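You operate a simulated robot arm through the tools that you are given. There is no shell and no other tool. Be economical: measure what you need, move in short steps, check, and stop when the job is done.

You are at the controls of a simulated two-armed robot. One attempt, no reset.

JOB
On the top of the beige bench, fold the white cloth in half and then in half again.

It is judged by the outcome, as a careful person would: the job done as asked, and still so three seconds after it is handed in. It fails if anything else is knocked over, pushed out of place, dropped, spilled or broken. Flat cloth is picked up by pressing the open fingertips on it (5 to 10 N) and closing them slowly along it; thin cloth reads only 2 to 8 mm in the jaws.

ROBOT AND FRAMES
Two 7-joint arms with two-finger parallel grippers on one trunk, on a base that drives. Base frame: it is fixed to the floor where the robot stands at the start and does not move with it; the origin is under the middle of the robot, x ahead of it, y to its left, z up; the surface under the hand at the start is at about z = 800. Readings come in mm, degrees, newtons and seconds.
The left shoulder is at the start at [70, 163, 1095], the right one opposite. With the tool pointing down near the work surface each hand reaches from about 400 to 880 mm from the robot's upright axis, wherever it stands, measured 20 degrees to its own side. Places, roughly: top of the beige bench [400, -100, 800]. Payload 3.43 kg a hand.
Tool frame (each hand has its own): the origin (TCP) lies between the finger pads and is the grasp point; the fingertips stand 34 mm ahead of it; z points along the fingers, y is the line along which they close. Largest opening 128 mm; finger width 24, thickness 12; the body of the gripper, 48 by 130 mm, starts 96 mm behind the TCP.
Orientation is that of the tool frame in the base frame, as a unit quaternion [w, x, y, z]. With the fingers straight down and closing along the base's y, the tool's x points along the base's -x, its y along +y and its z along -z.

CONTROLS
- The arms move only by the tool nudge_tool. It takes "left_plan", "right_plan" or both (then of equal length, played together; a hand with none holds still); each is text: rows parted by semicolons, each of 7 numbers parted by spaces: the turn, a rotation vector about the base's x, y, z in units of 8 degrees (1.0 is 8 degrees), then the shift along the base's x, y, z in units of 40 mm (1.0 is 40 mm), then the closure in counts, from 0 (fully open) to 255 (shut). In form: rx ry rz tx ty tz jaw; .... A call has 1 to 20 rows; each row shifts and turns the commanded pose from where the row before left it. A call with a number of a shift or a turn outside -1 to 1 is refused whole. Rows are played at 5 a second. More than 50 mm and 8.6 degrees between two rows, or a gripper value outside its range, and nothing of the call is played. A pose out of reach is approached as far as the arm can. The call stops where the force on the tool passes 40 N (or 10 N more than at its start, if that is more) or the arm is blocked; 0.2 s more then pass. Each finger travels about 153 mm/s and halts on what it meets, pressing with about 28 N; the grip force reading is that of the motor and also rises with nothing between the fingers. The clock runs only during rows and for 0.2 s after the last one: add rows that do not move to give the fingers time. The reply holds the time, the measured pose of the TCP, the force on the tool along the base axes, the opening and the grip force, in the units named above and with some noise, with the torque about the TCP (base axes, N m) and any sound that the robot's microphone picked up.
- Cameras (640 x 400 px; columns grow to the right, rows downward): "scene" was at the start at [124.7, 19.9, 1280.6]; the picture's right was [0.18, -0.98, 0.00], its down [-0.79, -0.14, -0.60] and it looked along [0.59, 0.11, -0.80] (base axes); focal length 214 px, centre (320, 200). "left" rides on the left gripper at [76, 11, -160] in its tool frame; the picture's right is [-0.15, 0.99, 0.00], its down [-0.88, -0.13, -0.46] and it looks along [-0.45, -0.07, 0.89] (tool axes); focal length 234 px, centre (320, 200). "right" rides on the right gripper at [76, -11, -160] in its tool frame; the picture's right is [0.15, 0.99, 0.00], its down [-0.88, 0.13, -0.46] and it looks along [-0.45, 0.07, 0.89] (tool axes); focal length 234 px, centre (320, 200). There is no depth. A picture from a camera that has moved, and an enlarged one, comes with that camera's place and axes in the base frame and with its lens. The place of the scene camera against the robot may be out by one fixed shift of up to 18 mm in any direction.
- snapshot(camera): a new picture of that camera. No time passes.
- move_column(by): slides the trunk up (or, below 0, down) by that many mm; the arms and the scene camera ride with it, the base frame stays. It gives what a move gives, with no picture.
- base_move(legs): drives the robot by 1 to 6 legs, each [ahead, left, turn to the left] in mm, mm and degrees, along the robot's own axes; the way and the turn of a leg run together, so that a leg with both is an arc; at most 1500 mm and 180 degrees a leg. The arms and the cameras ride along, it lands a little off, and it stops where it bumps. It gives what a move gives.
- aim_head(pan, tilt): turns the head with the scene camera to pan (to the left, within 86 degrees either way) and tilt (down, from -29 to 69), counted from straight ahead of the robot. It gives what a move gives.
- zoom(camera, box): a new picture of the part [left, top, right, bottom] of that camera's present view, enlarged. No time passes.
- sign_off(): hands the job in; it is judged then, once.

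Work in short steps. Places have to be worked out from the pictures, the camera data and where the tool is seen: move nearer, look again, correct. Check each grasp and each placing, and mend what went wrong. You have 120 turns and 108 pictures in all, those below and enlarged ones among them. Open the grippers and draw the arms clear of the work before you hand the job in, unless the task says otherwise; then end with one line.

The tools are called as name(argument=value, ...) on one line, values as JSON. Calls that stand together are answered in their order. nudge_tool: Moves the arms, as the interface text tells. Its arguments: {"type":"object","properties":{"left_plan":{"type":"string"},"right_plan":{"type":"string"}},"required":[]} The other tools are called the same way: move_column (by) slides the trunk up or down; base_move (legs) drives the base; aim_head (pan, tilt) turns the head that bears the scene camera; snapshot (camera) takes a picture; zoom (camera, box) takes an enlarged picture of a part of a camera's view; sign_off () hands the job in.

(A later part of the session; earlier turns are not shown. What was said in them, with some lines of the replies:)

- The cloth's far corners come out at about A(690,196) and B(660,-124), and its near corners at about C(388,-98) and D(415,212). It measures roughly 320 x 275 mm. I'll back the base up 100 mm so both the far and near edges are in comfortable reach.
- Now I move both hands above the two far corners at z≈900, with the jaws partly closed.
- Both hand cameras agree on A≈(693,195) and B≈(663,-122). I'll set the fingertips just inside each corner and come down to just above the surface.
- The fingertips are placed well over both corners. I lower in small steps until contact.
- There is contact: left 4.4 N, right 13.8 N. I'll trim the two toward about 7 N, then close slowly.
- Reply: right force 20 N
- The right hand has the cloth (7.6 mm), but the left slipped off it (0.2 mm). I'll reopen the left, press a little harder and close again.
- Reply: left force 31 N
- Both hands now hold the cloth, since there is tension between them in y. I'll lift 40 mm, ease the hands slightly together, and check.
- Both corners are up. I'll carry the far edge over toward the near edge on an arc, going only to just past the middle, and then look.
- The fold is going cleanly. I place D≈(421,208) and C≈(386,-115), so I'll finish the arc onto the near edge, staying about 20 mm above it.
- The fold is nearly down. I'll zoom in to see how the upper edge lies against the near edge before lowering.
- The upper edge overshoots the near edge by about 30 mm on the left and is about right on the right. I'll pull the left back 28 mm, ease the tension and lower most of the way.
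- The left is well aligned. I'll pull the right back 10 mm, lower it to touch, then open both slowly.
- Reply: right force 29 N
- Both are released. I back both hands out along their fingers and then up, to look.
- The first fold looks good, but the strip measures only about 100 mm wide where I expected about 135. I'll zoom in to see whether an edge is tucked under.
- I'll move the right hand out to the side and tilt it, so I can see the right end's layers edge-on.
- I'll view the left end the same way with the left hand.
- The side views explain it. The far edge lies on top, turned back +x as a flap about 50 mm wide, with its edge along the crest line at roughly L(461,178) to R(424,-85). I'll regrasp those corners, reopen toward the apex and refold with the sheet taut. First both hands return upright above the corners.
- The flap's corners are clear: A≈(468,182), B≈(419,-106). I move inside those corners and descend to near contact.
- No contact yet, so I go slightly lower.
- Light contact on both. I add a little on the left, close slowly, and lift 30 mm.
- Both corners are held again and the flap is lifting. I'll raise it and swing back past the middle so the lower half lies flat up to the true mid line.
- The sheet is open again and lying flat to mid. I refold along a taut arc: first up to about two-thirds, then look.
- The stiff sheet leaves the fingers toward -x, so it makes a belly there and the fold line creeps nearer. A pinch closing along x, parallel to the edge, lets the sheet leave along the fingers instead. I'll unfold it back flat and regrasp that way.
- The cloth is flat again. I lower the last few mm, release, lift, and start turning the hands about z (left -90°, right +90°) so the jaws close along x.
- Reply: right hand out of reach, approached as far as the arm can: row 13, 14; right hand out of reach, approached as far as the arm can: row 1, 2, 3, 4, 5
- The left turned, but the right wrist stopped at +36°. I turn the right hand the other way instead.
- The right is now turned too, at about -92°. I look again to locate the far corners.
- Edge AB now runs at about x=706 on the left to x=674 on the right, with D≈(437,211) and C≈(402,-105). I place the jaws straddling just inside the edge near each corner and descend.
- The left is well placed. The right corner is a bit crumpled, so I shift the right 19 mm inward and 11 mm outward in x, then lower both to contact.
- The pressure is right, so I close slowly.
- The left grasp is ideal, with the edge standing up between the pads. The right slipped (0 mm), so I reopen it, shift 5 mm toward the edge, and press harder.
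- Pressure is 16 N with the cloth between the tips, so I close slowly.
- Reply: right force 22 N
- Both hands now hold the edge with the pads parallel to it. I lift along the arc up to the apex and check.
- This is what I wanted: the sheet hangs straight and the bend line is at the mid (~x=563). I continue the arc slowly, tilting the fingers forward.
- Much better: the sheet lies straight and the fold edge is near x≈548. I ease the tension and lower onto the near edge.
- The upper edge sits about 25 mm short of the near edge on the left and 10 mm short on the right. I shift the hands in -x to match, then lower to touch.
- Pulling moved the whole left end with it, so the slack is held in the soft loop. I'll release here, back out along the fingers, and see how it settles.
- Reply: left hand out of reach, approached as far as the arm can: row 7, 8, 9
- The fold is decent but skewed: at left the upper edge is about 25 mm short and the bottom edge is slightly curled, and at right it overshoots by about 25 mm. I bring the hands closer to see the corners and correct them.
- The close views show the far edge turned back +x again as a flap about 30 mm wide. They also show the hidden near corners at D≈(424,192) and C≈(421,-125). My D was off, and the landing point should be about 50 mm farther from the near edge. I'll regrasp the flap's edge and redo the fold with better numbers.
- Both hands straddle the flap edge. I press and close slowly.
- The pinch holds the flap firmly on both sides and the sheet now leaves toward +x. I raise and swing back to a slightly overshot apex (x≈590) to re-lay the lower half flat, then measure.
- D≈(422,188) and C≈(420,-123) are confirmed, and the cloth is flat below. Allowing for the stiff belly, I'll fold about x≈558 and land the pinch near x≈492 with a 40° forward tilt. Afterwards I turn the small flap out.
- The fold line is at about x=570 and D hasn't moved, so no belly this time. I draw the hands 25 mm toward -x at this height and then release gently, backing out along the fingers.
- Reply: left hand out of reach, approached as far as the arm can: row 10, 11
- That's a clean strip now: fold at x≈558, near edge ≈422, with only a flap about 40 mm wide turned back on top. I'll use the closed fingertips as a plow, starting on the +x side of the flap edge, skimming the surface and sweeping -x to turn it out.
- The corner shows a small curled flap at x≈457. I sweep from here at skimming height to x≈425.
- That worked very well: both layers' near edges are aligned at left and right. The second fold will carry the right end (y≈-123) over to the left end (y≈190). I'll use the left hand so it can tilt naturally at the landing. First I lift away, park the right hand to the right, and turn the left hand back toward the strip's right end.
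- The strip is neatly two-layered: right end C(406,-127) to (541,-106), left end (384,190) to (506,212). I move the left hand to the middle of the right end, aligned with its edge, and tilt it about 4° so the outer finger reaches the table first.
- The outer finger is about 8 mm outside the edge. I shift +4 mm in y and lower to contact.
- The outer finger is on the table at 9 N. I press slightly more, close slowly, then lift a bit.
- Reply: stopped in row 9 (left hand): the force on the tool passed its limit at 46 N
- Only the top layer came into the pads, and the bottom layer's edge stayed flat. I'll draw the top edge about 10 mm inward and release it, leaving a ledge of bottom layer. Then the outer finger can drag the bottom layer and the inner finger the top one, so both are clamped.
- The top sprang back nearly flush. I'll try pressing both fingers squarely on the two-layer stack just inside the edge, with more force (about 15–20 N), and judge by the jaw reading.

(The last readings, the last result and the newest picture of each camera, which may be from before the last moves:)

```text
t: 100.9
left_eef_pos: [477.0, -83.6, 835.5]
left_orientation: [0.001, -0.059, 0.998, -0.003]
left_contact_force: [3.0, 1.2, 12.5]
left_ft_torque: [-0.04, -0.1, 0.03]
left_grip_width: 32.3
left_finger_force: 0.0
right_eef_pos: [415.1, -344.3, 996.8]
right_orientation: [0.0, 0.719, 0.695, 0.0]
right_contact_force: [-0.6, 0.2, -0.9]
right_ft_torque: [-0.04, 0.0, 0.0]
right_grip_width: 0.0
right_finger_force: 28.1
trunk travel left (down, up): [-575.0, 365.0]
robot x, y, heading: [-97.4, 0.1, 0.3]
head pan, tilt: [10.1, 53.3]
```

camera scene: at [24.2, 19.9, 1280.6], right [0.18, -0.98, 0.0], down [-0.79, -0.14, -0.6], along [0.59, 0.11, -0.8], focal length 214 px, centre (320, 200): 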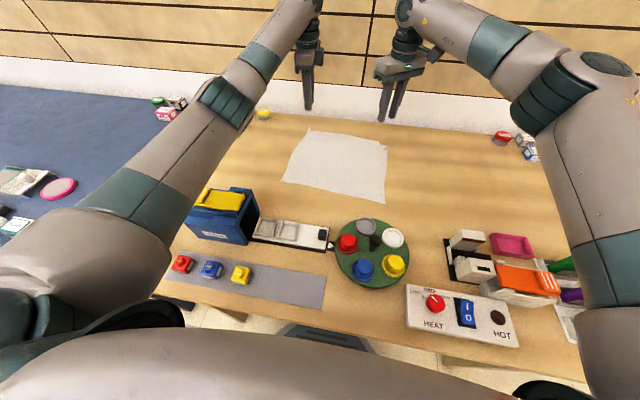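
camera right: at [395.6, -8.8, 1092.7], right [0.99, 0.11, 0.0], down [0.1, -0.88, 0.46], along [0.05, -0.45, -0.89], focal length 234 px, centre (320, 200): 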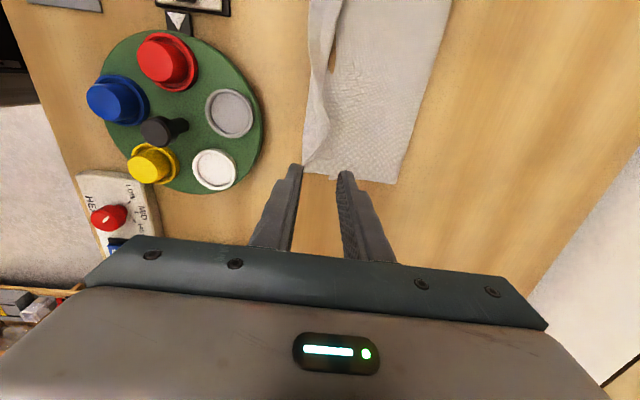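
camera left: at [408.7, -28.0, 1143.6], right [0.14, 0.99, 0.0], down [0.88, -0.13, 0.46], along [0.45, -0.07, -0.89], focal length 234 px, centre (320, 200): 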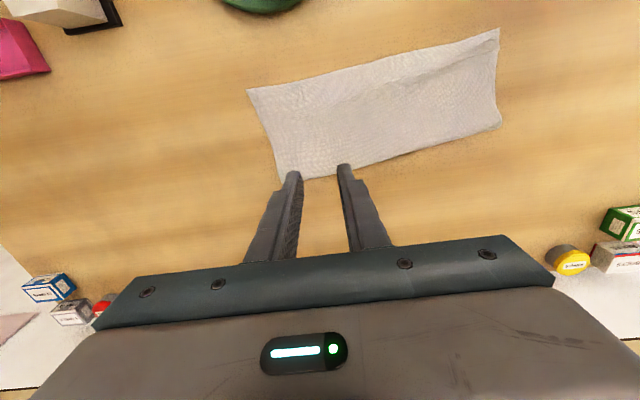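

nudge_tool(left_plan="0 0 0 0 0 -.02 190; 0 0 0 0 0 0 194; 0 0 0 0 0 0 198; 0 0 0 0 0 0 202; 0 0 0 0 0 0 206; 0 0 0 0 0 0 210; 0 0 0 0 0 0 215; 0 0 0 0 0 0 220; 0 0 0 0 0 0.01 225; 0 0 0 0 0 0.01 230; 0 0 0 0 0 0.01 235; 0 0 0 0 0 0.01 240; 0 0 0 0 0 0 246; 0 0 0 0 0 0 255; 0 0 0 0 0 0 255")

```text
t: 104.1
left_eef_pos: [477.5, -83.6, 839.1]
left_orientation: [0.005, -0.058, 0.998, -0.001]
left_contact_force: [-0.3, -1.2, 0.3]
left_ft_torque: [0.01, 0.01, 0.0]
left_grip_width: 0.0
left_finger_force: 28.1
right_eef_pos: [414.0, -346.7, 995.9]
right_orientation: [0.0, 0.719, 0.695, 0.001]
right_contact_force: [-0.6, -0.2, -0.4]
right_ft_torque: [-0.02, 0.01, -0.01]
right_grip_width: 0.1
right_finger_force: 28.2
trunk travel left (down, up): [-575.0, 365.0]
robot x, y, heading: [-100.7, -0.0, 0.0]
head pan, tilt: [10.1, 53.3]
```

That attempt slipped off (0 mm). I'll repeat the top-layer pinch that did work, then pull that layer back 45 mm so a broad ledge of bottom layer stays exposed. A finger can grip that directly.

nudge_tool(left_plan="0 0 0 0 0 .3 255; .5 0 0 0 -.43 .1 190; 0 0 0 0 0 0 190; 0 0 0 0 0 -.25 190; 0 0 0 0 0 -.15 190; 0 0 0 0 0 -.08 190; 0 0 0 0 0 0 190")

```text
t: 105.9
left_eef_pos: [475.3, -100.4, 836.0]
left_orientation: [0.005, -0.058, 0.998, 0.03]
left_contact_force: [-6.5, 0.1, 14.8]
left_ft_torque: [-0.31, 0.38, -0.19]
left_grip_width: 30.7
left_finger_force: 0.0
right_eef_pos: [412.9, -346.3, 995.8]
right_orientation: [0.0, 0.719, 0.695, 0.0]
right_contact_force: [-0.9, 0.4, 0.3]
right_ft_torque: [-0.02, -0.02, -0.02]
right_grip_width: 0.1
right_finger_force: 27.7
trunk travel left (down, up): [-575.0, 365.0]
robot x, y, heading: [-101.9, 2.3, 0.1]
head pan, tilt: [10.1, 53.3]
stopped in row 7 (left hand): the force on the tool passed its limit at 42 N (the readings are from after the stop); the commanded pose is now the measured one
```

Contact is a bit firm, so I ease up slightly, close, lift and pull the top layer back.

nudge_tool(left_plan="0 0 0 0 0 .01 190; 0 0 0 0 0 0.005 195; 0 0 0 0 0 0 200; 0 0 0 0 0 0 205; 0 0 0 0 0 0.01 210; 0 0 0 0 0 0 215; 0 0 0 0 0 0.01 220; 0 0 0 0 0 0 225; 0 0 0 0 0 .01 230; 0 0 0 0 0 0 235; 0 0 0 0 0 0 242; 0 0 0 0 0 0 255; 0 0 0 0 0 0 255; 0 0 0 0 0 .4 255; 0 0 0 0 .25 .3 255; 0 0 0 0 .25 0 255; 0 0 0 0 .25 0 255; 0 0 0 0 .25 0 255; 0 0 0 0 .15 -.2 255; 0 0 0 0 0 0 255")

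zoom(camera="left", box=[120, 50, 440, 250])

```text
t: 110.1
left_eef_pos: [476.0, -53.1, 856.1]
left_orientation: [0.005, -0.059, 0.998, 0.031]
left_contact_force: [0.8, 0.4, 0.5]
left_ft_torque: [-0.02, 0.03, -0.03]
left_grip_width: 1.5
left_finger_force: 28.2
right_eef_pos: [414.5, -347.6, 995.7]
right_orientation: [0.001, 0.719, 0.695, -0.001]
right_contact_force: [-0.5, 0.2, -0.2]
right_ft_torque: [-0.02, 0.01, -0.01]
right_grip_width: 0.1
right_finger_force: 27.4
trunk travel left (down, up): [-575.0, 365.0]
robot x, y, heading: [-100.8, 0.5, 0.2]
head pan, tilt: [10.1, 53.3]
```

```text
2.00 times, centred on (280, 150) of left
camera zoom: at [398.0, -62.0, 1015.9], right [0.03, 1.0, 0.06], down [0.89, -0.05, 0.46], along [0.46, 0.04, -0.89], focal length 468 px, centre (400, 300)
```

zoom: 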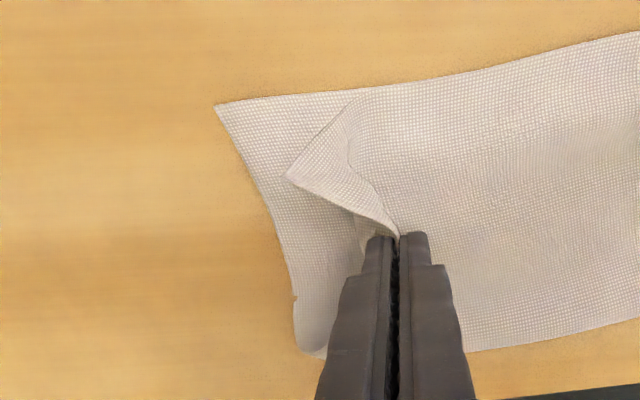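

The bottom layer is well exposed. I lower and release the top layer here, then check the ledge.

nudge_tool(left_plan="0 0 0 0 .1 -.2 255; 0 0 0 0 .05 -.15 255; 0 0 0 0 0 0 245; 0 0 0 0 0 0 235; 0 0 0 0 0 0 225; 0 0 0 0 0 .3 225; 0 0 0 0 0 .5 190; 0 0 0 0 -.5 .2 190; 0 0 0 0 0 0 190")

zoom(camera="left", box=[160, 60, 480, 260])

```text
t: 112.1
left_eef_pos: [476.0, -68.0, 880.7]
left_orientation: [0.004, -0.06, 0.998, 0.031]
left_contact_force: [0.1, 0.7, 0.9]
left_ft_torque: [-0.01, 0.02, 0.01]
left_grip_width: 32.9
left_finger_force: 0.0
right_eef_pos: [415.0, -345.4, 996.0]
right_orientation: [0.0, 0.719, 0.695, -0.001]
right_contact_force: [0.0, 0.3, -0.1]
right_ft_torque: [-0.02, -0.04, 0.01]
right_grip_width: 0.0
right_finger_force: 28.0
trunk travel left (down, up): [-575.0, 365.0]
robot x, y, heading: [-102.5, 1.2, 0.0]
head pan, tilt: [10.1, 53.3]
```

```text
2.00 times, centred on (320, 160) of left
camera zoom: at [398.2, -76.7, 1040.9], right [0.03, 1.0, 0.06], down [0.89, -0.05, 0.46], along [0.46, 0.04, -0.89], focal length 468 px, centre (320, 280)
```

zoom: 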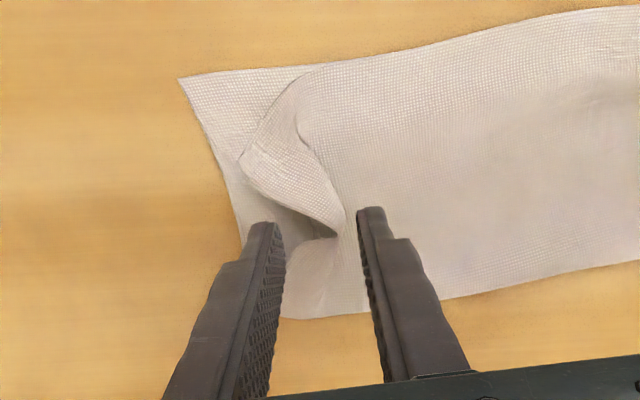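

A 50 mm ledge stays exposed at x≈490, with the top edge at y≈-57 and the bottom edge at -108. I place the jaws (41 mm open) with the outer finger on the ledge and the inner one on the top layer, and press.

nudge_tool(left_plan="-.5 0 0 .25 -.07 -.3 173; 0 0 0 0 0 -.5 173; 0 0 0 0 0 -.25 173; 0 0 0 0 0 -.08 173; 0 0 0 0 0 0 173")

```text
t: 113.3
left_eef_pos: [488.2, -70.9, 836.6]
left_orientation: [0.003, -0.06, 0.998, -0.004]
left_contact_force: [0.8, 0.7, 0.9]
left_ft_torque: [0.03, -0.01, 0.0]
left_grip_width: 41.6
left_finger_force: 0.0
right_eef_pos: [415.0, -345.4, 996.8]
right_orientation: [0.0, 0.719, 0.695, 0.0]
right_contact_force: [-0.1, 0.5, 0.2]
right_ft_torque: [-0.02, -0.02, 0.0]
right_grip_width: 0.1
right_finger_force: 28.0
trunk travel left (down, up): [-575.0, 365.0]
robot x, y, heading: [-102.8, -4.0, -0.2]
head pan, tilt: [10.1, 53.3]
```

nudge_tool(left_plan="0 0 0 0 0 -.04 173; 0 0 0 0 0 -.01 173; 0 0 0 0 0 0 173")

```text
t: 114.1
left_eef_pos: [486.9, -71.7, 836.1]
left_orientation: [0.004, -0.059, 0.998, -0.005]
left_contact_force: [1.8, 1.5, 12.7]
left_ft_torque: [0.37, 0.04, -0.04]
left_grip_width: 41.7
left_finger_force: 0.1
right_eef_pos: [414.3, -346.4, 996.4]
right_orientation: [0.0, 0.72, 0.694, 0.0]
right_contact_force: [-0.3, -0.4, 0.8]
right_ft_torque: [-0.03, 0.03, 0.01]
right_grip_width: 0.3
right_finger_force: 27.6
trunk travel left (down, up): [-575.0, 365.0]
robot x, y, heading: [-101.7, 0.9, 0.1]
head pan, tilt: [10.1, 53.3]
```

The load is mostly on the inner finger, so I tilt 2° to bring the outer finger down onto the ledge, then close slowly.

nudge_tool(left_plan=".3 0 0 0 0 0 173; 0 0 0 0 0 0 173; 0 0 0 0 0 0 173")

```text
t: 114.9
left_eef_pos: [487.2, -71.8, 836.1]
left_orientation: [0.005, -0.059, 0.998, 0.017]
left_contact_force: [4.2, -1.7, 18.5]
left_ft_torque: [-0.57, -0.14, 0.15]
left_grip_width: 41.3
left_finger_force: 0.2
right_eef_pos: [413.8, -344.9, 996.8]
right_orientation: [0.0, 0.719, 0.695, 0.0]
right_contact_force: [-0.2, -0.1, -0.4]
right_ft_torque: [-0.01, 0.01, -0.01]
right_grip_width: 0.0
right_finger_force: 27.5
trunk travel left (down, up): [-575.0, 365.0]
robot x, y, heading: [-97.5, -4.1, -0.0]
head pan, tilt: [10.1, 53.3]
```

nudge_tool(left_plan="-.12 0 0 0 0 0 173; 0 0 0 0 0 0 173; 0 0 0 0 0 0 178; 0 0 0 0 0 0 183; 0 0 0 0 0 0 188; 0 0 0 0 0 0 193; 0 0 0 0 0 0.005 198; 0 0 0 0 0 0 204; 0 0 0 0 0 .005 210; 0 0 0 0 0 0 216; 0 0 0 0 0 .005 222; 0 0 0 0 0 0 228; 0 0 0 0 0 .005 234; 0 0 0 0 0 0 240; 0 0 0 0 0 0.005 247; 0 0 0 0 0 0 255; 0 0 0 0 0 0 255; 0 0 0 0 0 0 255")

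zoom(camera="left", box=[160, 60, 480, 260])

```text
t: 118.7
left_eef_pos: [486.3, -70.7, 836.3]
left_orientation: [0.004, -0.06, 0.998, 0.008]
left_contact_force: [0.5, -2.6, 9.3]
left_ft_torque: [-0.1, 0.05, 0.0]
left_grip_width: 2.6
left_finger_force: 28.3
right_eef_pos: [414.2, -346.2, 996.8]
right_orientation: [0.0, 0.72, 0.694, 0.0]
right_contact_force: [0.9, -1.1, 0.7]
right_ft_torque: [-0.05, 0.01, -0.01]
right_grip_width: 0.3
right_finger_force: 27.9
trunk travel left (down, up): [-575.0, 365.0]
robot x, y, heading: [-101.8, -1.1, -0.1]
head pan, tilt: [10.1, 53.3]
```

```text
2.00 times, centred on (320, 160) of left
camera zoom: at [408.3, -72.8, 995.4], right [0.03, 1.0, 0.02], down [0.89, -0.03, 0.46], along [0.46, 0.0, -0.89], focal length 468 px, centre (320, 280)
```

zoom: 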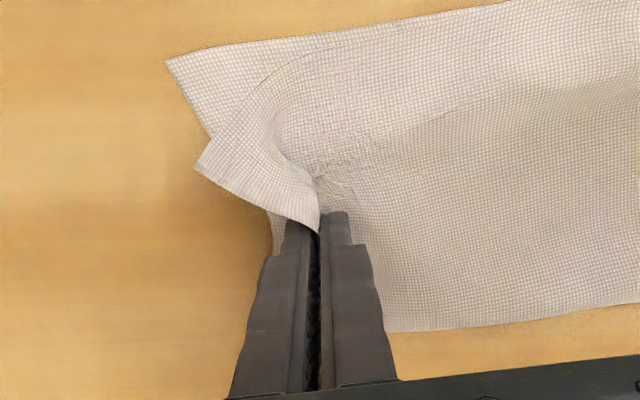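

The jaw reads 2.6 mm and the bottom edge moved in, so both layers are likely caught. I lift 60 mm and check.

nudge_tool(left_plan="0 0 0 0 .05 .3 255; 0 0 0 0 .1 .4 255; 0 0 0 0 .15 .4 255; 0 0 0 0 .15 .4 255; 0 0 0 0 0 0 255")

zoom(camera="scene", box=[240, 100, 440, 225])

```text
t: 119.9
left_eef_pos: [485.9, -52.6, 895.1]
left_orientation: [0.002, -0.058, 0.998, 0.009]
left_contact_force: [0.5, 0.0, -0.1]
left_ft_torque: [-0.01, -0.01, -0.01]
left_grip_width: 2.0
left_finger_force: 27.4
right_eef_pos: [414.7, -346.4, 995.8]
right_orientation: [0.0, 0.72, 0.694, -0.001]
right_contact_force: [-0.5, 0.0, -1.0]
right_ft_torque: [-0.02, 0.01, 0.01]
right_grip_width: 0.0
right_finger_force: 28.3
trunk travel left (down, up): [-575.0, 365.0]
robot x, y, heading: [-97.0, 1.5, -0.0]
head pan, tilt: [10.1, 53.3]
```

```text
3.20 times, centred on (340, 162) of scene
camera zoom: at [24.7, 19.2, 1280.6], right [0.18, -0.98, 0.0], down [-0.79, -0.14, -0.6], along [0.59, 0.11, -0.8], focal length 686 px, centre (256, 320)
```

zoom: 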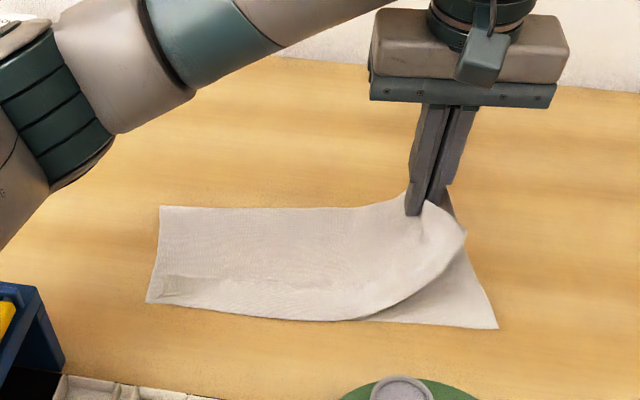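

Both layers seem to rise with the pinch, as the bottom's end edge runs up to the fingers. I carry it up to the apex over the strip's middle and check.

nudge_tool(left_plan="0 0 0 -.015 .16 .3 255; 0 0 0 -.015 .165 .3 255; 0 0 0 -.02 .21 .19 255; 0 0 0 -.02 .215 .185 255; 0 0 0 -.022 .25 .125 255; 0 0 0 -.023 .25 .125 255; 0 0 0 -.025 .275 .09 255; 0 0 0 -.025 .275 .085 255; 0 0 0 -.026 .29 .025 255; 0 0 0 -.027 .285 .025 255; 0 0 0 0 0 0 255")

zoom(camera="scene", box=[240, 100, 440, 225])

```text
t: 122.3
left_eef_pos: [478.6, 40.3, 953.8]
left_orientation: [0.003, -0.059, 0.998, 0.009]
left_contact_force: [0.3, -0.4, -0.4]
left_ft_torque: [0.02, 0.0, -0.01]
left_grip_width: 2.6
left_finger_force: 27.8
right_eef_pos: [414.6, -345.7, 995.7]
right_orientation: [0.0, 0.719, 0.695, 0.0]
right_contact_force: [0.4, 0.7, 0.1]
right_ft_torque: [0.01, -0.04, 0.02]
right_grip_width: 0.1
right_finger_force: 28.2
trunk travel left (down, up): [-575.0, 365.0]
robot x, y, heading: [-103.4, -2.0, -0.0]
head pan, tilt: [10.1, 53.3]
```

```text
3.20 times, centred on (340, 162) of scene
camera zoom: at [24.5, 19.1, 1280.6], right [0.18, -0.98, 0.0], down [-0.79, -0.14, -0.6], along [0.59, 0.11, -0.8], focal length 686 px, centre (256, 320)
```

zoom: 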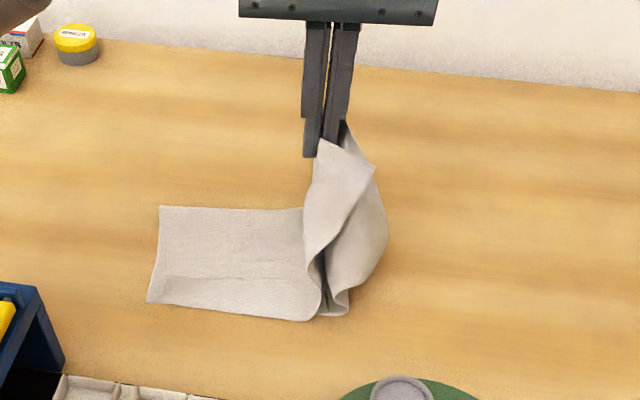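

Both layers are lifted, and the left half lies flat. I continue the arc to landing, with the fingers tilting toward -y.

nudge_tool(left_plan="-.31 0 0 -.023 .288 -.064 255; -.31 0 0 -.023 .287 -.064 255; -.31 0 0 -.018 .236 -.13 255; -.31 0 0 -.019 .236 -.13 255; -.31 0 0 -.016 .211 -.17 255; -.31 0 0 -.016 .211 -.17 255; -.31 0 0 -.012 .173 -.2 255; -.31 0 0 -.013 .172 -.2 255; -.31 0 0 -.009 .134 -.215 255; -.31 0 0 -.009 .134 -.215 255; -.31 0 0 -.007 .108 -.205 255; -.31 0 0 -.007 .107 -.205 255; -.31 0 0 -.005 .08 -.195 255; -.31 0 0 -.005 .08 -.195 255; -.31 0 0 0 .054 -.16 255; -.31 0 0 0 .054 -.16 255; 0 0 0 0 0 0 255")

zoom(camera="scene", box=[240, 100, 440, 225])

```text
t: 125.9
left_eef_pos: [471.9, 145.3, 846.2]
left_orientation: [-0.017, -0.057, 0.941, -0.332]
left_contact_force: [0.5, -0.3, 0.2]
left_ft_torque: [0.03, 0.01, 0.0]
left_grip_width: 2.5
left_finger_force: 27.5
right_eef_pos: [415.5, -345.3, 996.1]
right_orientation: [-0.001, 0.719, 0.695, 0.001]
right_contact_force: [-0.2, 0.7, -0.7]
right_ft_torque: [0.01, 0.0, -0.04]
right_grip_width: 0.1
right_finger_force: 29.0
trunk travel left (down, up): [-575.0, 365.0]
robot x, y, heading: [-99.6, -0.3, 0.3]
head pan, tilt: [10.1, 53.3]
```

```text
3.20 times, centred on (340, 162) of scene
camera zoom: at [24.4, 19.3, 1280.6], right [0.18, -0.98, 0.0], down [-0.79, -0.14, -0.6], along [0.59, 0.11, -0.8], focal length 686 px, centre (256, 320)
```

zoom: 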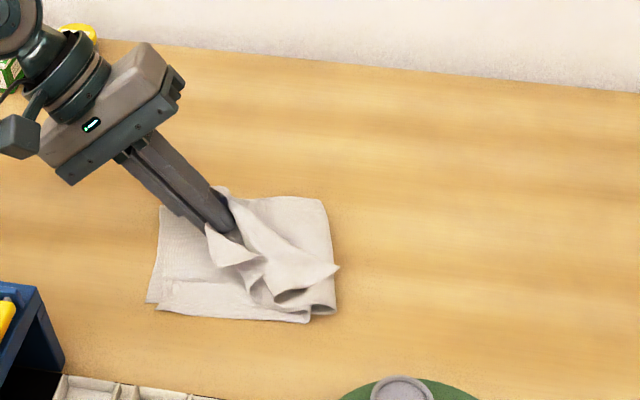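

It has landed close to plan; the near corner lags a bit and will need tidying. I lower, release, back out along the fingers, and look from above.

nudge_tool(left_plan="0 0 0 0 .05 -.15 255; 0 0 0 0 0 -.1 255; 0 0 0 0 0 0 245; 0 0 0 0 0 0 232; 0 0 0 0 0 0 220; 0 0 0 0 .13 .15 220; 0 0 0 0 .3 .36 220; 0 0 0 0 .4 .5 220; 0 0 0 0 .4 .8 220; .9 0 0 0 .2 .9 220; .9 0 0 0 0 .9 195; .9 0 0 0 -.5 .3 195; .9 0 0 -.3 -.5 0 195; .9 0 0 -.3 -.5 0 195; .4 0 0 -.3 -.5 0 195; 0 0 0 0 0 0 195")

snapshot(camera="left")

```text
t: 129.3
left_eef_pos: [435.4, 124.2, 992.6]
left_orientation: [0.003, -0.059, 0.998, 0.004]
left_contact_force: [-0.2, -0.3, 0.4]
left_ft_torque: [-0.01, 0.03, 0.01]
left_grip_width: 30.3
left_finger_force: 0.1
right_eef_pos: [415.1, -345.4, 996.0]
right_orientation: [0.0, 0.719, 0.695, 0.0]
right_contact_force: [-0.1, 0.5, -0.4]
right_ft_torque: [-0.01, 0.01, -0.02]
right_grip_width: 0.0
right_finger_force: 28.3
trunk travel left (down, up): [-575.0, 365.0]
robot x, y, heading: [-96.7, 0.8, -0.0]
head pan, tilt: [10.1, 53.3]
```

```text
8 pictures are left
camera left: at [357.6, 124.9, 1151.8], right [0.03, 1.0, 0.01], down [0.89, -0.03, 0.46], along [0.46, 0.0, -0.89], focal length 234 px, centre (320, 200)
```

left: 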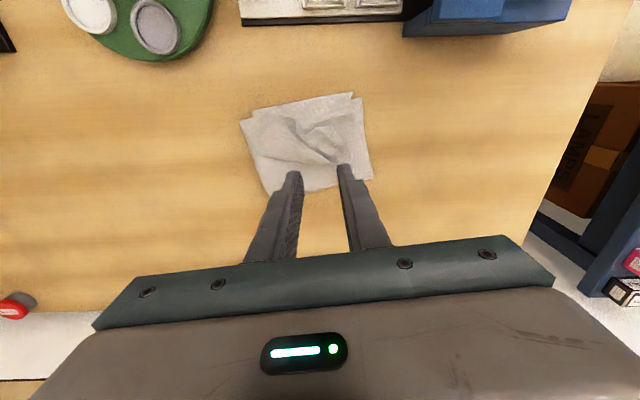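

zoom(camera="left", box=[230, 80, 390, 200])

```text
3.33 times, centred on (310, 140) of left
camera zoom: at [357.6, 124.9, 1151.8], right [0.03, 1.0, 0.01], down [0.89, -0.03, 0.46], along [0.46, 0.0, -0.89], focal length 781 px, centre (353, 400)
```

zoom: 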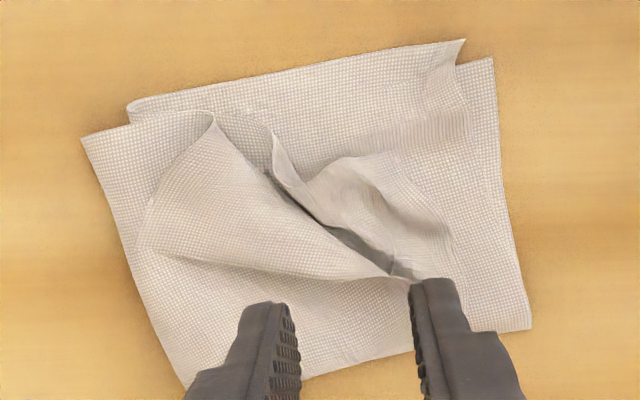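

The quarter shape is nearly there. One corner, C, is turned back over the pile, with its tip near (453,37), and it belongs at the near-left corner around (385,180). I'll pinch that flap lightly from above and turn it over. First I descend over it.

nudge_tool(left_plan="0 0 0 .07 -.41 -.84 195; 0 0 0 .07 -.41 -.84 195; 0 0 0 .07 -.41 -.84 195; 0 0 0 .07 -.41 -.84 195; 0 0 0 0 0 -.1 195; 0 0 0 0 0 0 195")

zoom(camera="left", box=[200, 50, 440, 200])

```text
t: 130.7
left_eef_pos: [446.1, 57.7, 852.8]
left_orientation: [0.003, -0.059, 0.998, 0.005]
left_contact_force: [1.2, -0.1, 0.4]
left_ft_torque: [0.01, -0.04, 0.01]
left_grip_width: 30.1
left_finger_force: 0.0
right_eef_pos: [414.7, -346.1, 995.3]
right_orientation: [0.0, 0.719, 0.695, 0.0]
right_contact_force: [0.4, 0.7, -0.3]
right_ft_torque: [-0.02, -0.02, 0.0]
right_grip_width: 0.0
right_finger_force: 28.5
trunk travel left (down, up): [-575.0, 365.0]
robot x, y, heading: [-100.2, 1.8, -0.1]
head pan, tilt: [10.1, 53.3]
```

```text
2.67 times, centred on (320, 125) of left
camera zoom: at [368.5, 58.1, 1013.8], right [0.03, 1.0, 0.01], down [0.89, -0.03, 0.46], along [0.46, -0.01, -0.89], focal length 624 px, centre (320, 400)
```

zoom: 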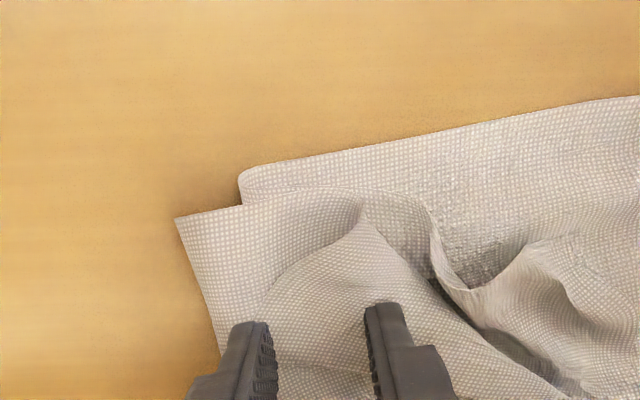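

Closer up: the outer layer's corner C is at (409,11), overhanging the fold edge, with the other layer's corner lying on it. Pinching C and carrying it over should turn both out. I position over C with an 8° tilt so the outer finger reaches down to the table.

nudge_tool(left_plan="0 0 0 0 0 .4 195; .5 0 0 -.3 -.48 0 195; .5 0 0 -.3 -.48 0 195; 0 0 0 0 0 -.4 195; 0 0 0 0 0 -.2 195; 0 0 0 0 0 -.05 195; 0 0 0 0 0 0 195")

```text
t: 132.3
left_eef_pos: [422.6, 18.9, 842.9]
left_orientation: [0.006, -0.058, 0.996, 0.073]
left_contact_force: [0.5, -0.4, 1.2]
left_ft_torque: [0.04, 0.0, 0.01]
left_grip_width: 30.1
left_finger_force: 0.4
right_eef_pos: [416.3, -345.5, 996.2]
right_orientation: [0.0, 0.719, 0.695, 0.001]
right_contact_force: [0.2, 0.5, -0.3]
right_ft_torque: [0.01, 0.0, 0.01]
right_grip_width: 0.0
right_finger_force: 27.8
trunk travel left (down, up): [-575.0, 365.0]
robot x, y, heading: [-100.2, -1.8, 0.1]
head pan, tilt: [10.1, 53.3]
```

nudge_tool(left_plan="0 0 0 0 0 -.06 195; 0 0 0 0 0 -.05 195; 0 0 0 0 0 0 195")

```text
t: 133.1
left_eef_pos: [421.8, 18.9, 838.0]
left_orientation: [0.007, -0.058, 0.996, 0.073]
left_contact_force: [-0.2, 0.3, -0.2]
left_ft_torque: [0.02, 0.01, -0.01]
left_grip_width: 30.3
left_finger_force: 0.1
right_eef_pos: [414.0, -345.5, 996.9]
right_orientation: [0.001, 0.719, 0.695, 0.001]
right_contact_force: [-0.5, 0.8, 0.7]
right_ft_torque: [-0.01, 0.01, 0.0]
right_grip_width: 0.2
right_finger_force: 28.5
trunk travel left (down, up): [-575.0, 365.0]
robot x, y, heading: [-100.0, -1.0, 0.1]
head pan, tilt: [10.1, 53.3]
```

Almost at the table: I go 1.6 mm more, close slowly and lift.

nudge_tool(left_plan="0 0 0 0 0 -.04 195; 0 0 0 0 0 0 200; 0 0 0 0 0 0 206; 0 0 0 0 0 0 212; 0 0 0 0 0 0 218; 0 0 0 0 0 0 224; 0 0 0 0 0 0 230; 0 0 0 0 0 0 237; 0 0 0 0 0 0 245; 0 0 0 0 0 0 255; 0 0 0 0 0 0 255; 0 0 0 0 0 .3 255; 0 0 0 0 0 .5 255; 0 0 0 0 .2 .5 255; 0 0 0 0 0 0 255")

zoom(camera="left", box=[200, 50, 440, 200])

```text
t: 136.3
left_eef_pos: [422.3, 27.2, 890.1]
left_orientation: [0.007, -0.059, 0.995, 0.074]
left_contact_force: [0.1, 0.5, 0.3]
left_ft_torque: [0.06, 0.0, -0.02]
left_grip_width: 2.2
left_finger_force: 27.9
right_eef_pos: [415.2, -345.9, 995.8]
right_orientation: [0.0, 0.72, 0.694, 0.0]
right_contact_force: [-0.6, 0.0, 0.9]
right_ft_torque: [0.0, -0.03, -0.04]
right_grip_width: 0.0
right_finger_force: 28.0
trunk travel left (down, up): [-575.0, 365.0]
robot x, y, heading: [-102.0, 2.4, 0.1]
head pan, tilt: [10.1, 53.3]
```

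```text
2.67 times, centred on (320, 125) of left
camera zoom: at [344.2, 5.9, 1049.3], right [0.03, 0.99, 0.15], down [0.89, -0.09, 0.45], along [0.46, 0.12, -0.88], focal length 624 px, centre (320, 400)
```

zoom: 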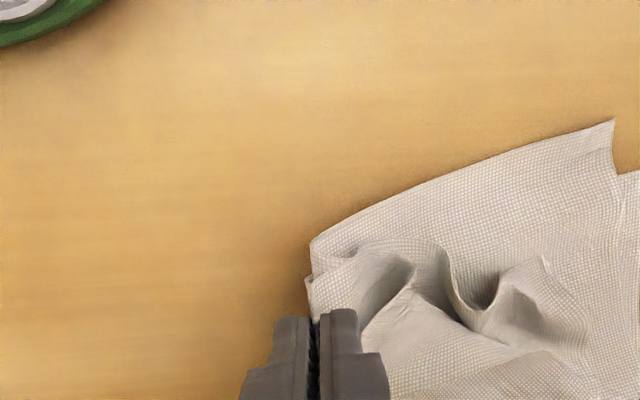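

C is gripped (2.2 mm). I carry it up and over toward the near-left corner, tilting for the landing, then release and back out.

nudge_tool(left_plan="0 0 0 -.05 .2 .6 255; 0 0 0 -.05 .2 .6 255; -.7 0 0 -.1 .55 .05 255; -.7 0 0 -.1 .55 .05 255; -.7 0 0 -.1 .55 .05 255; -.7 0 0 -.1 .55 .05 255; -.7 0 0 -.1 .55 .05 255; -.5 0 0 0 .15 -.5 255; -.5 0 0 0 .15 -.5 255; -.5 0 0 0 .1 -.5 255; 0 0 0 0 .05 -.5 255; 0 0 0 0 0 -.4 255; 0 0 0 0 0 0 255; 0 0 0 0 0 0 240; 0 0 0 0 0 0 225; 0 0 0 0 .2 .3 220; 0 0 0 0 .3 .5 220; 0 0 0 0 .3 .6 220; 0 0 0 0 0 0 220")

nudge_tool(left_plan=".8 0 0 0 0 .9 220; .8 0 0 0 0 .9 220; .8 0 0 0 0 .9 230; .8 0 0 .2 .2 .6 240; .8 0 0 .2 .2 0 255; 0 0 0 0 0 0 255")

zoom(camera="left", box=[160, 40, 400, 190])

```text
t: 140.3
left_eef_pos: [399.7, 202.9, 909.4]
left_orientation: [-0.014, -0.059, 0.961, -0.271]
left_contact_force: [0.6, -0.5, -0.1]
left_ft_torque: [0.0, -0.05, 0.0]
left_grip_width: 17.7
left_finger_force: 0.2
right_eef_pos: [415.3, -345.2, 997.1]
right_orientation: [0.0, 0.719, 0.695, 0.0]
right_contact_force: [0.2, -0.4, -0.4]
right_ft_torque: [-0.03, 0.04, 0.03]
right_grip_width: 0.1
right_finger_force: 28.1
trunk travel left (down, up): [-575.0, 365.0]
robot x, y, heading: [-99.5, 2.9, 0.3]
head pan, tilt: [10.1, 53.3]
```

```text
t: 141.7
left_eef_pos: [414.7, 220.0, 1038.2]
left_orientation: [0.003, -0.06, 0.998, 0.006]
left_contact_force: [0.0, 0.0, 0.6]
left_ft_torque: [-0.04, 0.01, -0.02]
left_grip_width: 0.0
left_finger_force: 28.2
right_eef_pos: [414.8, -346.0, 995.9]
right_orientation: [0.0, 0.72, 0.694, 0.0]
right_contact_force: [1.0, -0.9, -0.1]
right_ft_torque: [0.02, 0.01, -0.04]
right_grip_width: 0.0
right_finger_force: 27.8
trunk travel left (down, up): [-575.0, 365.0]
robot x, y, heading: [-94.7, -2.2, 0.3]
head pan, tilt: [10.1, 53.3]
```

```text
2.67 times, centred on (280, 115) of left
camera zoom: at [336.9, 219.8, 1199.5], right [0.03, 1.0, 0.01], down [0.89, -0.03, 0.46], along [0.46, 0.0, -0.89], focal length 624 px, centre (427, 427)
```

zoom: 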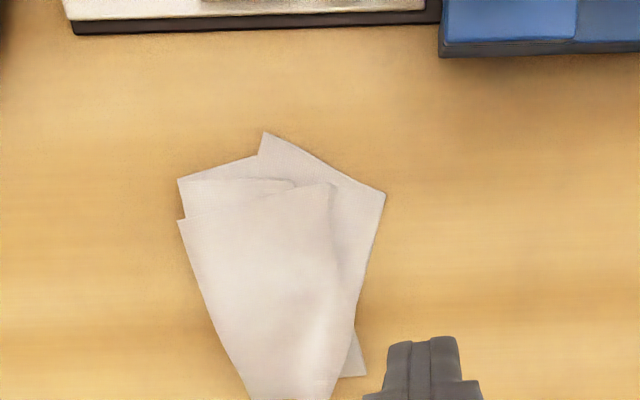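

The pile is now compact, about 130 × 160 mm. One corner, C, sticks out toward the robot at about (349,132) and belongs near D (384,190). I pinch it on the table, where it is a single layer, and draw it into line.

nudge_tool(left_plan="0 0 0 -.245 -.41 -.89 195; 0 0 0 -.245 -.41 -.89 195; 0 0 0 -.245 -.41 -.89 195; 0 0 0 -.245 -.41 -.89 195; 0 0 0 -.245 -.41 -.89 195; 0 0 0 0 0 -.4 195; 0 0 0 0 0 -.1 195; 0 0 0 0 0 0 195")

```text
t: 143.5
left_eef_pos: [367.0, 137.2, 842.5]
left_orientation: [0.004, -0.059, 0.998, 0.004]
left_contact_force: [0.3, -0.1, -0.2]
left_ft_torque: [0.01, -0.01, 0.03]
left_grip_width: 29.8
left_finger_force: 0.1
right_eef_pos: [414.1, -345.1, 996.2]
right_orientation: [0.0, 0.719, 0.695, 0.0]
right_contact_force: [-0.6, -0.3, 0.7]
right_ft_torque: [-0.02, 0.02, -0.02]
right_grip_width: 0.0
right_finger_force: 28.7
trunk travel left (down, up): [-575.0, 365.0]
robot x, y, heading: [-101.8, 0.3, 0.1]
head pan, tilt: [10.1, 53.3]
```

nudge_tool(left_plan="0 0 0 0 0 -.1 195; 0 0 0 0 0 -.06 195; 0 0 0 0 0 -.03 195; 0 0 0 0 0 0 195")

```text
t: 144.5
left_eef_pos: [365.2, 137.0, 836.7]
left_orientation: [0.005, -0.059, 0.998, 0.003]
left_contact_force: [1.5, 1.7, 22.0]
left_ft_torque: [-0.31, -0.41, 0.06]
left_grip_width: 29.1
left_finger_force: 0.1
right_eef_pos: [413.4, -346.6, 997.9]
right_orientation: [0.0, 0.719, 0.695, 0.0]
right_contact_force: [0.7, -0.2, 0.9]
right_ft_torque: [0.01, -0.01, -0.01]
right_grip_width: 0.0
right_finger_force: 27.8
trunk travel left (down, up): [-575.0, 365.0]
robot x, y, heading: [-100.8, -0.1, -0.0]
head pan, tilt: [10.1, 53.3]
```

nudge_tool(left_plan="0 0 0 0 0 .02 195; 0 0 0 0 0 0 201; 0 0 0 0 0 0 207; 0 0 0 0 0 0 213; 0 0 0 0 0 0 219; 0 0 0 0 0 0 225; 0 0 0 0 0 0 231; 0 0 0 0 0 0 238; 0 0 0 0 0 0 246; 0 0 0 0 0 0 255; 0 0 0 0 0 0 255; 0 0 0 0 0 .2 255; 0 0 0 0 0 .4 255; 0 0 0 0 0 0 255")

```text
t: 147.5
left_eef_pos: [365.3, 139.6, 859.9]
left_orientation: [0.003, -0.059, 0.998, 0.004]
left_contact_force: [-0.3, 0.5, 0.3]
left_ft_torque: [-0.04, 0.02, -0.03]
left_grip_width: 1.5
left_finger_force: 27.6
right_eef_pos: [415.6, -345.7, 996.2]
right_orientation: [0.0, 0.719, 0.695, 0.001]
right_contact_force: [0.4, 0.3, 0.6]
right_ft_torque: [0.0, 0.01, 0.01]
right_grip_width: 0.3
right_finger_force: 27.8
trunk travel left (down, up): [-575.0, 365.0]
robot x, y, heading: [-98.3, -1.4, 0.0]
head pan, tilt: [10.1, 53.3]
```

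A single layer is held (1.5 mm). I draw it +32 mm in x and +42 mm in y at low height, lower and release.

nudge_tool(left_plan="0 0 0 .1 .1 .4 255; 0 0 0 .2 .25 0 255; 0 0 0 .2 .25 0 255; 0 0 0 .2 .25 -.1 255; 0 0 0 .1 .2 -.3 255; 0 0 0 0 0 -.3 255; 0 0 0 0 0 -.2 255; 0 0 0 0 0 0 245; 0 0 0 0 0 0 235; 0 0 0 0 0 0 220; 0 0 0 0 0 0 210; 0 0 0 -.05 0 .5 210; 0 0 0 -.2 0 .9 210; 0 0 0 0 .2 1 210; 0 0 0 0 .5 .8 210; 0 0 0 0 .5 .8 210; 0 0 0 0 .5 .6 255; 0 0 0 0 0 0 255")

zoom(camera="scene", box=[260, 140, 388, 220])

```text
t: 151.3
left_eef_pos: [388.4, 247.6, 1025.4]
left_orientation: [0.003, -0.06, 0.998, 0.005]
left_contact_force: [0.1, 0.2, 0.2]
left_ft_torque: [0.03, 0.02, 0.02]
left_grip_width: 0.1
left_finger_force: 28.7
right_eef_pos: [415.2, -345.8, 995.3]
right_orientation: [0.0, 0.719, 0.695, -0.001]
right_contact_force: [0.9, 0.8, 0.3]
right_ft_torque: [0.07, 0.03, 0.05]
right_grip_width: 0.1
right_finger_force: 27.8
trunk travel left (down, up): [-575.0, 365.0]
robot x, y, heading: [-97.5, -0.4, 0.0]
head pan, tilt: [10.1, 53.3]
```

```text
5.00 times, centred on (324, 180) of scene
camera zoom: at [24.8, 19.2, 1280.5], right [0.18, -0.98, 0.0], down [-0.79, -0.14, -0.6], along [0.59, 0.11, -0.8], focal length 1072 px, centre (300, 300)
```

zoom: 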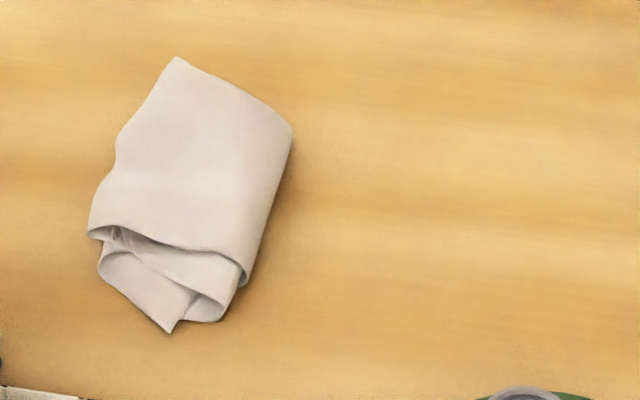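

I take one overhead look to understand the layers.

zoom(camera="left", box=[180, 90, 356, 200])

```text
3.64 times, centred on (268, 145) of left
camera zoom: at [309.8, 248.1, 1186.2], right [0.03, 1.0, 0.01], down [0.89, -0.03, 0.46], along [0.46, -0.01, -0.89], focal length 852 px, centre (509, 400)
```

zoom: 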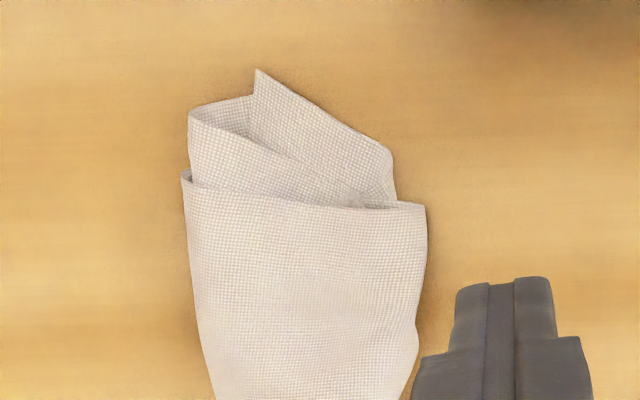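

The protruding corner tip is at (348,141), a single layer over the table; my last pinch took the layer above it. I try once more, squarely on the tip, to bring it to D, touching nothing else.

nudge_tool(left_plan="0 0 0 -.12 -.485 -.85 207; 0 0 0 -.12 -.485 -.85 207; 0 0 0 -.12 -.485 -.85 207; 0 0 0 -.12 -.485 -.85 207; 0 0 0 -.12 -.485 -.85 207; 0 0 0 0 0 -.3 207; 0 0 0 0 0 -.1 207; 0 0 0 0 0 0 207")

```text
t: 153.1
left_eef_pos: [363.5, 151.0, 839.5]
left_orientation: [0.003, -0.059, 0.998, 0.004]
left_contact_force: [-1.3, -0.2, 1.5]
left_ft_torque: [-0.01, -0.01, -0.02]
left_grip_width: 24.0
left_finger_force: 0.0
right_eef_pos: [414.9, -345.5, 996.6]
right_orientation: [0.0, 0.719, 0.695, 0.0]
right_contact_force: [-0.3, 0.3, 0.0]
right_ft_torque: [0.02, 0.0, 0.01]
right_grip_width: 0.0
right_finger_force: 27.7
trunk travel left (down, up): [-575.0, 365.0]
robot x, y, heading: [-102.5, -2.4, 0.2]
head pan, tilt: [10.1, 53.3]
```

nudge_tool(left_plan="0 0 0 0 0 -.06 207; 0 0 0 0 0 -.04 207; 0 0 0 0 0 -.02 207; 0 0 0 0 0 0 207")

```text
t: 154.1
left_eef_pos: [363.3, 151.4, 835.2]
left_orientation: [0.007, -0.059, 0.998, 0.004]
left_contact_force: [6.2, 2.4, 34.6]
left_ft_torque: [-0.45, -0.66, 0.14]
left_grip_width: 23.1
left_finger_force: 0.1
right_eef_pos: [414.6, -345.5, 997.5]
right_orientation: [0.001, 0.719, 0.695, 0.001]
right_contact_force: [-1.2, 0.0, -0.1]
right_ft_torque: [0.0, -0.01, -0.01]
right_grip_width: 0.0
right_finger_force: 27.9
trunk travel left (down, up): [-575.0, 365.0]
robot x, y, heading: [-100.9, 1.3, 0.3]
head pan, tilt: [10.1, 53.3]
```

That's too firm at 35 N. I ease 1.4 mm, close, lift a little, and read the jaws.

nudge_tool(left_plan="0 0 0 0 0 .035 207; 0 0 0 0 0 0 212; 0 0 0 0 0 0 217; 0 0 0 0 0 0 222; 0 0 0 0 0 0 227; 0 0 0 0 0 0 232; 0 0 0 0 0 0 238; 0 0 0 0 0 0 246; 0 0 0 0 0 0 255; 0 0 0 0 0 0 255; 0 0 0 0 0 .2 255; 0 0 0 0 0 .4 255; 0 0 0 0 0 0 255")

```text
t: 156.9
left_eef_pos: [364.3, 151.4, 856.8]
left_orientation: [0.002, -0.06, 0.998, 0.004]
left_contact_force: [0.6, 1.0, 0.0]
left_ft_torque: [-0.01, 0.02, -0.04]
left_grip_width: 1.8
left_finger_force: 27.6
right_eef_pos: [414.7, -346.1, 997.7]
right_orientation: [0.0, 0.719, 0.695, 0.0]
right_contact_force: [0.8, -0.5, -0.2]
right_ft_torque: [-0.02, 0.03, 0.02]
right_grip_width: 0.0
right_finger_force: 28.1
trunk travel left (down, up): [-575.0, 365.0]
robot x, y, heading: [-102.9, -1.0, 0.1]
head pan, tilt: [10.1, 53.3]
```

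Held (1.8 mm). I carry the tip to the D corner, lower, release, and retreat up and to the left.

nudge_tool(left_plan="0 0 0 .1 .15 .3 255; 0 0 0 .2 .25 0 255; 0 0 0 .2 .25 0 255; 0 0 0 .15 .2 -.2 255; 0 0 0 0 0 -.3 255; 0 0 0 0 0 -.2 255; 0 0 0 0 0 0 245; 0 0 0 0 0 0 235; 0 0 0 0 0 0 222; 0 0 0 0 0 0 215; 0 0 0 -.05 0 .5 215; 0 0 0 -.2 0 .9 215; 0 0 0 0 .3 1 215; 0 0 0 0 .5 .8 215; 0 0 0 0 .5 .8 215; 0 0 0 0 .5 .6 255; 0 0 0 0 0 0 255")

zoom(camera="scene", box=[250, 130, 394, 220])

```text
t: 160.5
left_eef_pos: [381.3, 255.4, 1026.4]
left_orientation: [0.003, -0.059, 0.998, 0.005]
left_contact_force: [-0.6, -0.6, 0.3]
left_ft_torque: [0.04, -0.01, -0.01]
left_grip_width: 0.0
left_finger_force: 28.0
right_eef_pos: [415.9, -345.8, 996.6]
right_orientation: [0.0, 0.719, 0.695, -0.001]
right_contact_force: [-0.4, 0.0, -0.2]
right_ft_torque: [0.02, 0.01, 0.0]
right_grip_width: 0.0
right_finger_force: 28.1
trunk travel left (down, up): [-575.0, 365.0]
robot x, y, heading: [-99.3, -0.8, 0.1]
head pan, tilt: [10.1, 53.3]
```

```text
4.44 times, centred on (322, 175) of scene
camera zoom: at [24.8, 19.2, 1280.5], right [0.18, -0.98, 0.0], down [-0.79, -0.14, -0.6], along [0.59, 0.11, -0.8], focal length 953 px, centre (311, 311)
```

zoom: 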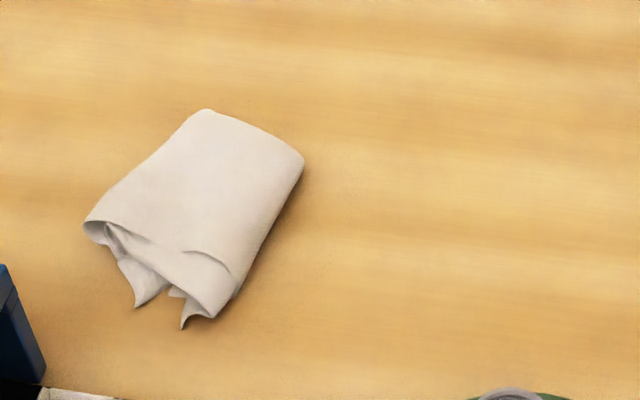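

The packet is now compact, roughly 180 × 110 mm, with a slightly rumpled near end. I give it a gentle vertical pat at the middle and the near end, then retreat.

nudge_tool(left_plan="0 0 0 .5 -.5 -.9 255; 0 0 0 .5 -.5 -.9 255; 0 0 0 .5 -.6 -.9 255; 0 0 0 .5 -.6 -.7 255; 0 0 0 0 0 -.5 255; 0 0 0 0 0 -.3 255; 0 0 0 0 0 -.2 255; 0 0 0 0 0 -.05 255; 0 0 0 0 0 0 255; 0 0 0 0 0 .6 255; 0 0 0 -.6 .1 0 255; 0 0 0 -.6 .1 0 255; 0 0 0 0 0 -.4 255; 0 0 0 0 0 -.2 255; 0 0 0 0 0 0 255; 0 0 0 0 0 .8 255; 0 0 0 0 0 1 255; 0 0 0 0 .5 1 255; 0 0 0 0 .8 .8 255; 0 0 0 0 .8 .5 128")

nudge_tool(left_plan="0 0 0 0 .8 .3 0; 0 0 0 0 .5 .3 0; 0 0 0 0 0 0 0; 0 0 0 0 0 0 0", right_plan="0 0 0 0 0 0 128; 0 0 0 0 0 0 0; 0 0 0 0 0 0 0; 0 0 0 0 0 0 0")

snapshot(camera="scene")

```text
t: 164.7
left_eef_pos: [412.4, 261.7, 1013.4]
left_orientation: [0.004, -0.059, 0.998, 0.003]
left_contact_force: [-0.2, -0.3, -1.0]
left_ft_torque: [-0.02, -0.01, 0.0]
left_grip_width: 63.6
left_finger_force: 0.0
right_eef_pos: [413.9, -344.4, 997.1]
right_orientation: [0.001, 0.719, 0.695, 0.0]
right_contact_force: [-0.4, 0.5, -0.4]
right_ft_torque: [-0.01, 0.04, -0.03]
right_grip_width: 0.0
right_finger_force: 28.0
trunk travel left (down, up): [-575.0, 365.0]
robot x, y, heading: [-98.1, 0.5, -0.4]
head pan, tilt: [10.1, 53.3]
```

```text
t: 165.7
left_eef_pos: [410.7, 312.9, 1037.8]
left_orientation: [0.003, -0.059, 0.998, 0.004]
left_contact_force: [0.7, 0.2, 0.6]
left_ft_torque: [-0.04, -0.05, 0.03]
left_grip_width: 128.0
left_finger_force: 0.0
right_eef_pos: [415.2, -344.7, 996.0]
right_orientation: [0.0, 0.72, 0.694, 0.0]
right_contact_force: [-0.4, -0.4, 0.5]
right_ft_torque: [0.01, 0.0, -0.03]
right_grip_width: 128.0
right_finger_force: 0.1
trunk travel left (down, up): [-575.0, 365.0]
robot x, y, heading: [-104.0, -0.7, -0.3]
head pan, tilt: [10.1, 53.3]
```

```text
0 pictures are left
camera scene: at [24.1, 19.8, 1280.6], right [0.18, -0.98, 0.0], down [-0.79, -0.14, -0.6], along [0.59, 0.11, -0.8], focal length 214 px, centre (320, 200)
```

scene: 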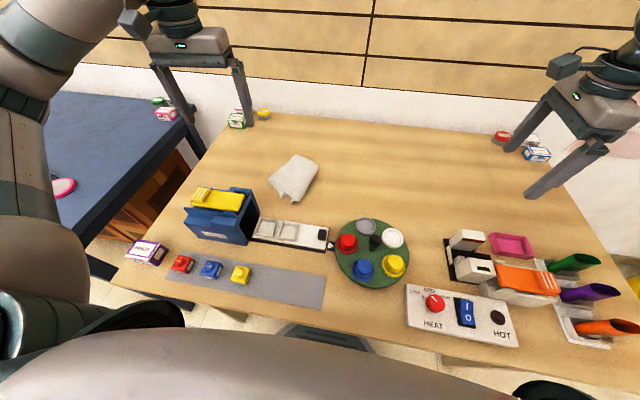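

The cloth lies on the bench as a compact folded packet, nothing else looks moved, both grippers are open, and the arms are clear. I have no pictures left, so I hand it in.

sign_off()

```text
The job is handed in.
```

I folded the white cloth in half and then in half again on the bench, but the second fold is untidy. The first fold was clean; in the second a corner kept turning back, so the packet (about 180 × 110 mm) is skewed and rumpled at its near end. Nothing else on the bench looks moved.
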